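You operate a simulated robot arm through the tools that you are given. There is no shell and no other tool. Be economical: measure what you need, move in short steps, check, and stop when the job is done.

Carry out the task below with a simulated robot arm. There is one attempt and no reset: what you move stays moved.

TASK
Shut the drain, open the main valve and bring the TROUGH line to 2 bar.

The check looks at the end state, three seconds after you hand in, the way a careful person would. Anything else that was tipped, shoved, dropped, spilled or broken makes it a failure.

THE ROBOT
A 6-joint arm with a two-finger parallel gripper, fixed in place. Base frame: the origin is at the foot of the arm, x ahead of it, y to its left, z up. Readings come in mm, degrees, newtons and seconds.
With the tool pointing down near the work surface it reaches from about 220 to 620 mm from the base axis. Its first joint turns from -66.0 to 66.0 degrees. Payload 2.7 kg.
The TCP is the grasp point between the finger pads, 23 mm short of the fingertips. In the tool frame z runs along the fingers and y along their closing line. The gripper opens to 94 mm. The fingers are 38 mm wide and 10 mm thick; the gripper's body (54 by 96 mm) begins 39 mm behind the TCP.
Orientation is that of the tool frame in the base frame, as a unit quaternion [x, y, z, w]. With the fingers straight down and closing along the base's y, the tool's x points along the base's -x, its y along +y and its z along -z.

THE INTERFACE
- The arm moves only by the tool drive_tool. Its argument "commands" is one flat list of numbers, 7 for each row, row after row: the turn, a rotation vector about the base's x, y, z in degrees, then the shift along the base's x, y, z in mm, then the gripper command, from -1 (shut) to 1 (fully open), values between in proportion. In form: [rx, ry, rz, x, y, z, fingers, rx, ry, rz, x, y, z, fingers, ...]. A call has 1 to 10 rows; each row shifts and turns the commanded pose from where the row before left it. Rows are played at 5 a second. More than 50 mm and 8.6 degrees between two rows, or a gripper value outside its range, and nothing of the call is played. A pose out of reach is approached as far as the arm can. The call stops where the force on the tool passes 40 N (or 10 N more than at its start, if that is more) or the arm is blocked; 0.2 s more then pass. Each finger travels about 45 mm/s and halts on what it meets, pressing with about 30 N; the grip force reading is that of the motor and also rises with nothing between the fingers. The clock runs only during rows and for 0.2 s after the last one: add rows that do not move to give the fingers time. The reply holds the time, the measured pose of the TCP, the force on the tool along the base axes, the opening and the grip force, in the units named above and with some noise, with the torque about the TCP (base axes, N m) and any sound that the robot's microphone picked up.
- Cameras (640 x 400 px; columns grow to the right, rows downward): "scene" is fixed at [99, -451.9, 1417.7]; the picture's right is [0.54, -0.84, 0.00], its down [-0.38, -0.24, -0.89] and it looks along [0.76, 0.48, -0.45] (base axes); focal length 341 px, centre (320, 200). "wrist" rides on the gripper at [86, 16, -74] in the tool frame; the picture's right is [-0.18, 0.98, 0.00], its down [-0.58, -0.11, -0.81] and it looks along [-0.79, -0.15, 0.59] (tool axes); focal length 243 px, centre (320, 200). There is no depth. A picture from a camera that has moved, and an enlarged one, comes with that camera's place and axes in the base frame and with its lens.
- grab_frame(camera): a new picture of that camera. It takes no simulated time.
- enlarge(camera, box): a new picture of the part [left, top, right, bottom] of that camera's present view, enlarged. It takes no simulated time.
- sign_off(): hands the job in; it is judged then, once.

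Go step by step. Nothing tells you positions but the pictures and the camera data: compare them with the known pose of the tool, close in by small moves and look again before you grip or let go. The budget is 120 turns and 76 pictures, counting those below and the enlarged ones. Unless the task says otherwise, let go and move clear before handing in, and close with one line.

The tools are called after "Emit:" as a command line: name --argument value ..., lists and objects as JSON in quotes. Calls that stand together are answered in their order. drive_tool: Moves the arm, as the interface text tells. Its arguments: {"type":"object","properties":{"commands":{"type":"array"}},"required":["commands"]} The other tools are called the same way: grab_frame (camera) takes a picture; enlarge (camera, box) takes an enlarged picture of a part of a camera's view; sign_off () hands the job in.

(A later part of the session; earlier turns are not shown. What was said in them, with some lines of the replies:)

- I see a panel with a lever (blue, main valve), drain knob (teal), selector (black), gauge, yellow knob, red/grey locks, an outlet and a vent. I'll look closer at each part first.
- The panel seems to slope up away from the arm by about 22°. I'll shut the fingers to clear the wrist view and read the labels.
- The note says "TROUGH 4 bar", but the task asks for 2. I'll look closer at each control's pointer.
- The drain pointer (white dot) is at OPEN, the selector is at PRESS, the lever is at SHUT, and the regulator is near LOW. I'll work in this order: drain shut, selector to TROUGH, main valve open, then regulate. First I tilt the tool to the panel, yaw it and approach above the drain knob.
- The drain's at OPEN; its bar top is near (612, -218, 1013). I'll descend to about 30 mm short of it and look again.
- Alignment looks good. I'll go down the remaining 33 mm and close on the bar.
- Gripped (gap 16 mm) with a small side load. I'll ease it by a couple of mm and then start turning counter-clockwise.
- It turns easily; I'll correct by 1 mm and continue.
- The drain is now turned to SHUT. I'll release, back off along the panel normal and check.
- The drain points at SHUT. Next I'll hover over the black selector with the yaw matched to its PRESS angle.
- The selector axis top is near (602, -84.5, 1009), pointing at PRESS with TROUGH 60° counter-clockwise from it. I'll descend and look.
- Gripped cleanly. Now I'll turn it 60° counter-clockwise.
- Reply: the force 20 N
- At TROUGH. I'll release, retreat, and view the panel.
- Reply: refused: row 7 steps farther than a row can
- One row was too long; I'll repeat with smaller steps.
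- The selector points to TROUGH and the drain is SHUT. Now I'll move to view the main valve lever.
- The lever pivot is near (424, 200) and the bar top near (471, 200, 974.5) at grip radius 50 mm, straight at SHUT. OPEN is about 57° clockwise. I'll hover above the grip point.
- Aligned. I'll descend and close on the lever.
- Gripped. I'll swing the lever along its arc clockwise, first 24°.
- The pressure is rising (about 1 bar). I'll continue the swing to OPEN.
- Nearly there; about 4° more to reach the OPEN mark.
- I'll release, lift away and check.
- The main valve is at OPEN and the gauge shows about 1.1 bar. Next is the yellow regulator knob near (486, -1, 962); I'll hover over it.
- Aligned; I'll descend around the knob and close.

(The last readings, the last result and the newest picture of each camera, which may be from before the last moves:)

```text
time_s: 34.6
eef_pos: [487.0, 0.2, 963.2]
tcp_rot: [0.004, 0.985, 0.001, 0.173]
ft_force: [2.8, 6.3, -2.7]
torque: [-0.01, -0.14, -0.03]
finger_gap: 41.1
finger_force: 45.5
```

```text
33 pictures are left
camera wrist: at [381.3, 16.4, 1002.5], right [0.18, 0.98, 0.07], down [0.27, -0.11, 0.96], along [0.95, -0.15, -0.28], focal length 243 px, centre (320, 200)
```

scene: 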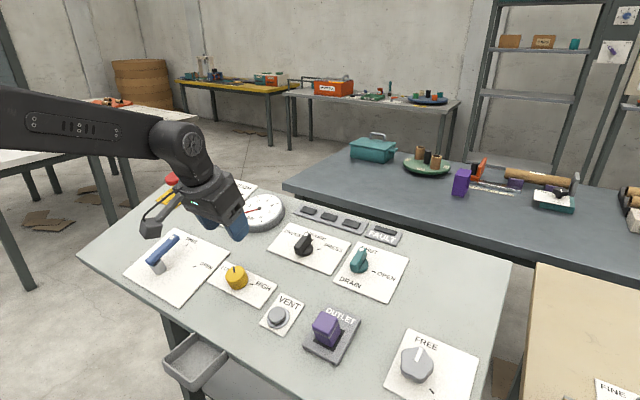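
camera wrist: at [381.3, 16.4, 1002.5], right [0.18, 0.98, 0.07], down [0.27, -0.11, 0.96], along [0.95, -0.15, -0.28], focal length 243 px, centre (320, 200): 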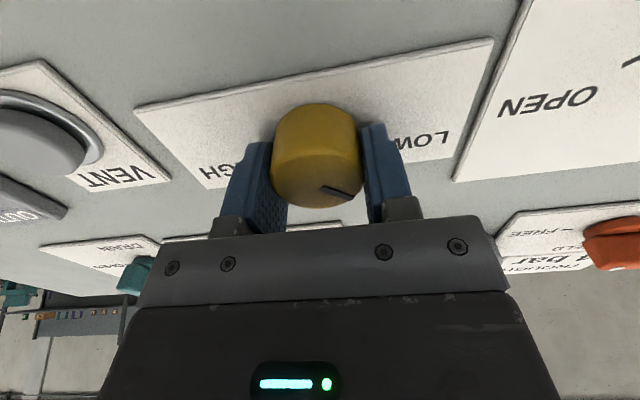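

Gripped (41 mm). I'll turn clockwise towards HIGH by 16° and read the gauge.

Emit:
drive_tool --commands '[2.74, 0, -7.52, 0, 0, 0, -0.3, 2.74, 0, -7.52, 0, 0, 0, -0.3, 0, 0, 0, 0, 0, 0, -0.3, 0, 0, 0, 0, 0, 0, -0.3]'

Emit:
enlarge --camera "scene" --box '[200, 180, 310, 249]'

```text
time_s: 35.6
eef_pos: [486.5, -2.4, 962.9]
tcp_rot: [0.143, 0.975, 0.024, 0.171]
ft_force: [-3.3, -19.1, 3.1]
torque: [-1.25, -0.03, -0.24]
finger_gap: 40.9
finger_force: 44.9
```

```text
5.80 times, centred on (255, 214) of scene
camera zoom: at [98.8, -452.4, 1417.5], right [0.54, -0.84, 0.0], down [-0.38, -0.24, -0.89], along [0.76, 0.48, -0.45], focal length 1979 px, centre (697, 116)
```

zoom: 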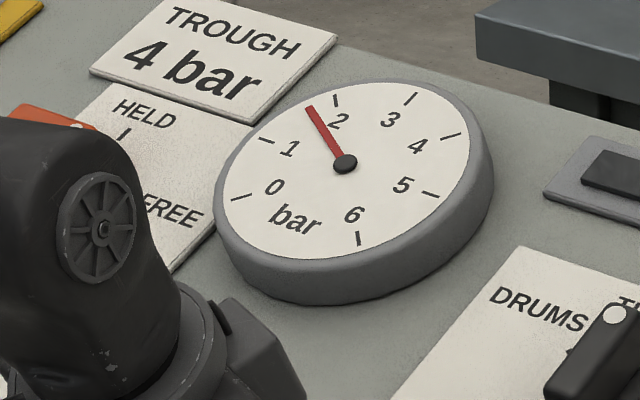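

About 1.65 bar. I'll add about 8° more.

Emit:
drive_tool --commands '[1.37, 0, -3.76, 0, -0.7, 0, -0.3, 1.37, 0, -3.76, 0, 0, 0, -0.3, 0, 0, 0, 0, 0, 0, -0.3, 0, 0, 0, 0, 0, 0, -0.3]'

Emit:
enlarge --camera "scene" --box '[230, 185, 290, 222]'

```text
time_s: 36.6
eef_pos: [485.5, -2.5, 962.3]
tcp_rot: [0.211, 0.962, 0.036, 0.168]
ft_force: [-19.3, -25.4, 12.0]
torque: [-1.38, 0.42, -0.27]
finger_gap: 40.5
finger_force: 44.7
```

```text
10.67 times, centred on (260, 204) of scene
camera zoom: at [98.3, -452.5, 1417.5], right [0.54, -0.84, 0.0], down [-0.38, -0.24, -0.9], along [0.76, 0.48, -0.45], focal length 3641 px, centre (960, 163)
```

zoom: 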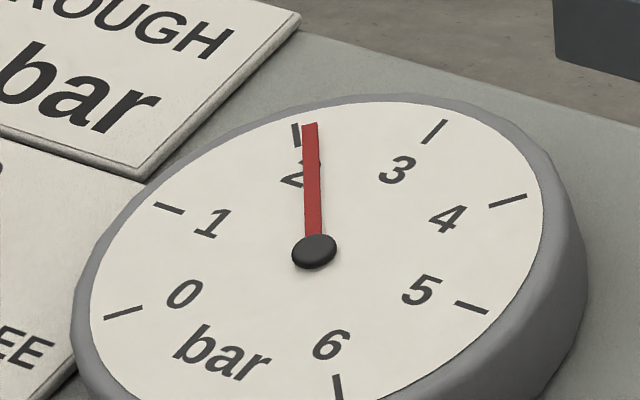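

It reads about 2.1. I'll turn back about 2°, relieve the side load and read again.

Emit:
drive_tool --commands '[-0.75, 0, 2.07, -0.4, -0.5, 0, -0.3, 0, 0, 0, 0, 0, 0, -0.3, 0, 0, 0, 0, 0, 0, -0.3, 0, 0, 0, 0, 0, 0, -0.3]'

Emit:
enlarge --camera "scene" --box '[230, 185, 290, 222]'

```text
time_s: 37.6
eef_pos: [487.9, -1.2, 962.9]
tcp_rot: [0.191, 0.966, 0.033, 0.169]
ft_force: [-13.3, -21.0, 9.2]
torque: [-1.0, 1.38, -0.19]
finger_gap: 40.7
finger_force: 44.9
```

```text
10.67 times, centred on (260, 204) of scene
camera zoom: at [98.6, -452.4, 1417.5], right [0.54, -0.84, 0.0], down [-0.38, -0.24, -0.9], along [0.76, 0.48, -0.45], focal length 3641 px, centre (960, 163)
```

zoom: 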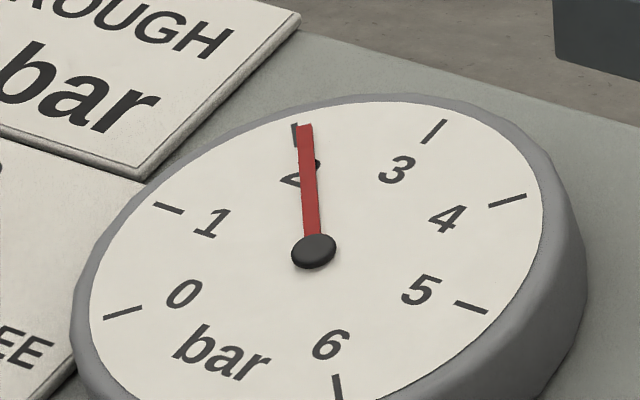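

About 2.06. A further 1.8° back.

Emit:
drive_tool --commands '[-0.62, 0, 1.7, 0, 0, 0, -0.3, 0, 0, 0, 0, 0, 0, -0.3, 0, 0, 0, 0, 0, 0, -0.3]'

Emit:
enlarge --camera "scene" --box '[230, 185, 290, 222]'

```text
time_s: 38.4
eef_pos: [486.4, -1.7, 962.6]
tcp_rot: [0.175, 0.97, 0.031, 0.169]
ft_force: [-15.0, -21.2, 8.0]
torque: [-1.05, 1.01, -0.19]
finger_gap: 40.9
finger_force: 45.1
```

```text
10.67 times, centred on (260, 204) of scene
camera zoom: at [98.5, -452.4, 1417.5], right [0.54, -0.84, 0.0], down [-0.38, -0.24, -0.9], along [0.76, 0.48, -0.45], focal length 3641 px, centre (960, 163)
```

zoom: 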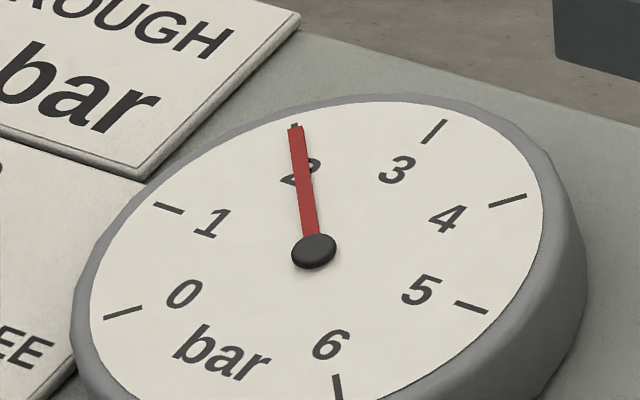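

It reads 2.0 bar. I'll release straight, back away, and recheck.

Emit:
drive_tool --commands '[0, 0, 0, 0, 0, 0, 0.2, 0, 0, 0, 0, 0, 0, 0.7, 0, 0, 0, 0, 0, 0, 0.7, 0, 0, 0, 0, 0, 0, 0.7, 0, 0, 0, -7, 0, 19, 0.7, 0, 0, 0, -10, 0, 28, 0.7, 0, 0, 0, -10, 0, 28, 0.7, 0, 0, 0, -25, 0, 35, 0.7, 0, 0, 0, -25, 0, 35, 0.7]'

Emit:
enlarge --camera "scene" --box '[230, 185, 290, 222]'

Emit:
grab_frame --camera "wrist"

Emit:
grab_frame --camera "scene"

```text
time_s: 40.4
eef_pos: [409.6, -0.9, 1107.1]
tcp_rot: [0.174, 0.969, 0.031, 0.172]
ft_force: [-0.5, -0.8, 0.5]
torque: [-0.02, 0.0, -0.03]
finger_gap: 79.7
finger_force: 0.0
```

```text
10.67 times, centred on (260, 204) of scene
camera zoom: at [99.0, -451.9, 1417.7], right [0.54, -0.84, 0.0], down [-0.38, -0.24, -0.89], along [0.76, 0.48, -0.45], focal length 3641 px, centre (960, 163)
```

zoom: 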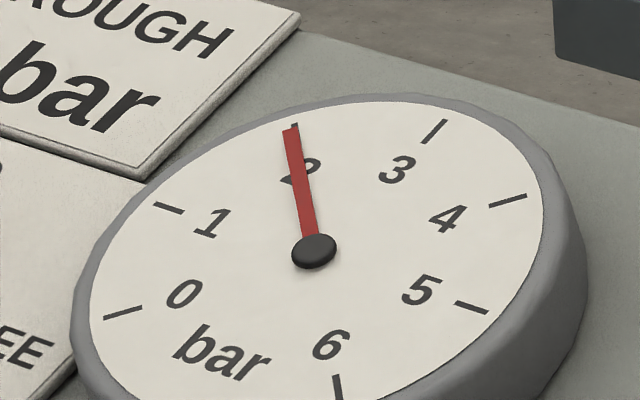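

```text
27 pictures are left
camera wrist: at [314.0, 44.1, 1151.3], right [0.48, 0.86, 0.18], down [0.2, -0.31, 0.93], along [0.85, -0.42, -0.32], focal length 243 px, centre (320, 200)
```

wrist: 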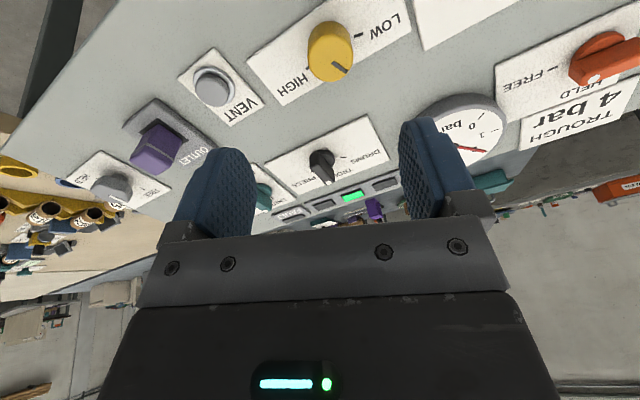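

```text
26 pictures are left
```

scene: 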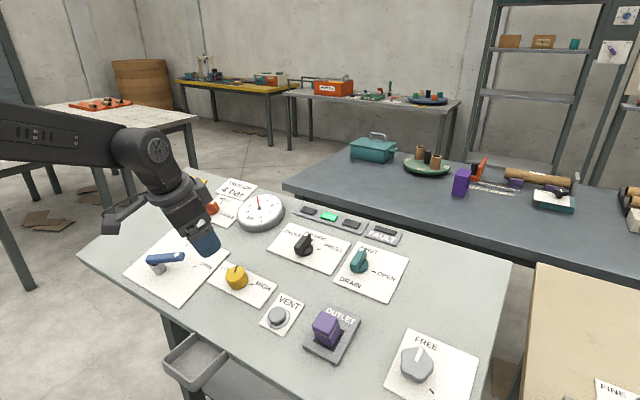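

The green TROUGH lamp is lit, there is no fault, and the gauge is about 2.0. I'll wait a few seconds further clear and check that it holds.

Emit:
drive_tool --commands '[0, 0, 0, -10, 0, 30, 0.7, 0, 0, 0, -10, 0, 30, 0.7, 0, 0, 0, 0, 0, 0, 0.7, 0, 0, 0, 0, 0, 0, 0.7, 0, 0, 0, 0, 0, 0, 0.7, 0, 0, 0, 0, 0, 0, 0.7, 0, 0, 0, 0, 0, 0, 0.7, 0, 0, 0, 0, 0, 0, 0.7, 0, 0, 0, 0, 0, 0, 0.7, 0, 0, 0, 0, 0, 0, 0.7]'

Emit:
enlarge --camera "scene" --box '[230, 185, 290, 222]'

Emit:
enlarge --camera "scene" --box '[270, 200, 430, 300]'

Emit:
enlarge --camera "scene" --box '[110, 180, 290, 292]'

```text
time_s: 42.6
eef_pos: [390.2, -1.6, 1166.2]
tcp_rot: [0.175, 0.969, 0.031, 0.171]
ft_force: [-0.7, 0.5, -0.1]
torque: [0.0, -0.01, -0.01]
finger_gap: 80.0
finger_force: 0.1
```

```text
10.67 times, centred on (260, 204) of scene
camera zoom: at [99.0, -451.9, 1417.7], right [0.54, -0.84, 0.0], down [-0.38, -0.24, -0.89], along [0.76, 0.48, -0.45], focal length 3641 px, centre (960, 163)
```

zoom: 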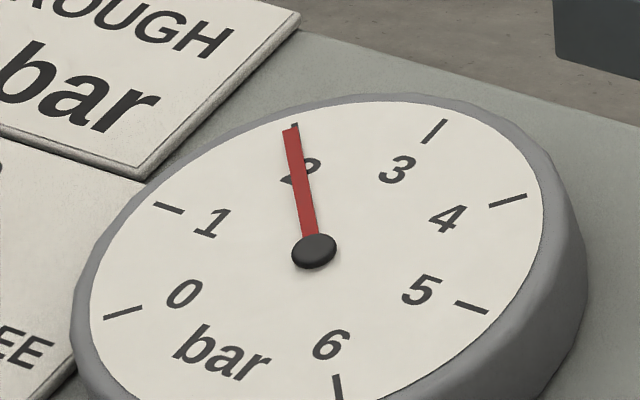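

```text
4.00 times, centred on (350, 250) of scene
camera zoom: at [99.0, -451.9, 1417.7], right [0.54, -0.84, 0.0], down [-0.38, -0.24, -0.89], along [0.76, 0.48, -0.45], focal length 1365 px, centre (200, 0)
```

zoom: 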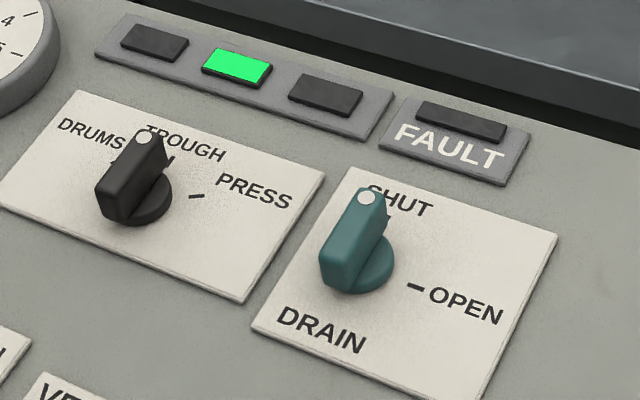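

```text
3.56 times, centred on (200, 236) of scene
camera zoom: at [99.0, -451.9, 1417.7], right [0.54, -0.84, 0.0], down [-0.38, -0.24, -0.89], along [0.76, 0.48, -0.45], focal length 1214 px, centre (747, 72)
```

zoom: 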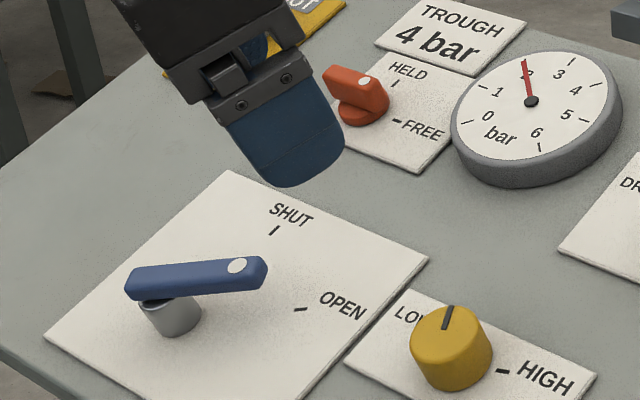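

The drain is SHUT, the selector is on TROUGH with its lamp lit, the main valve is OPEN, and the gauge holds at about 2.0 bar. The arm is clear, so I'm handing in.

Emit:
sign_off

```text
The job is handed in.
```

I shut the drain, moved the selector from PRESS to TROUGH, opened the main valve and set the TROUGH line to about 2 bar (roughly 1.98 on the gauge), where it held steady; a card on the panel reads "TROUGH 4 bar", but I set 2 as you asked.
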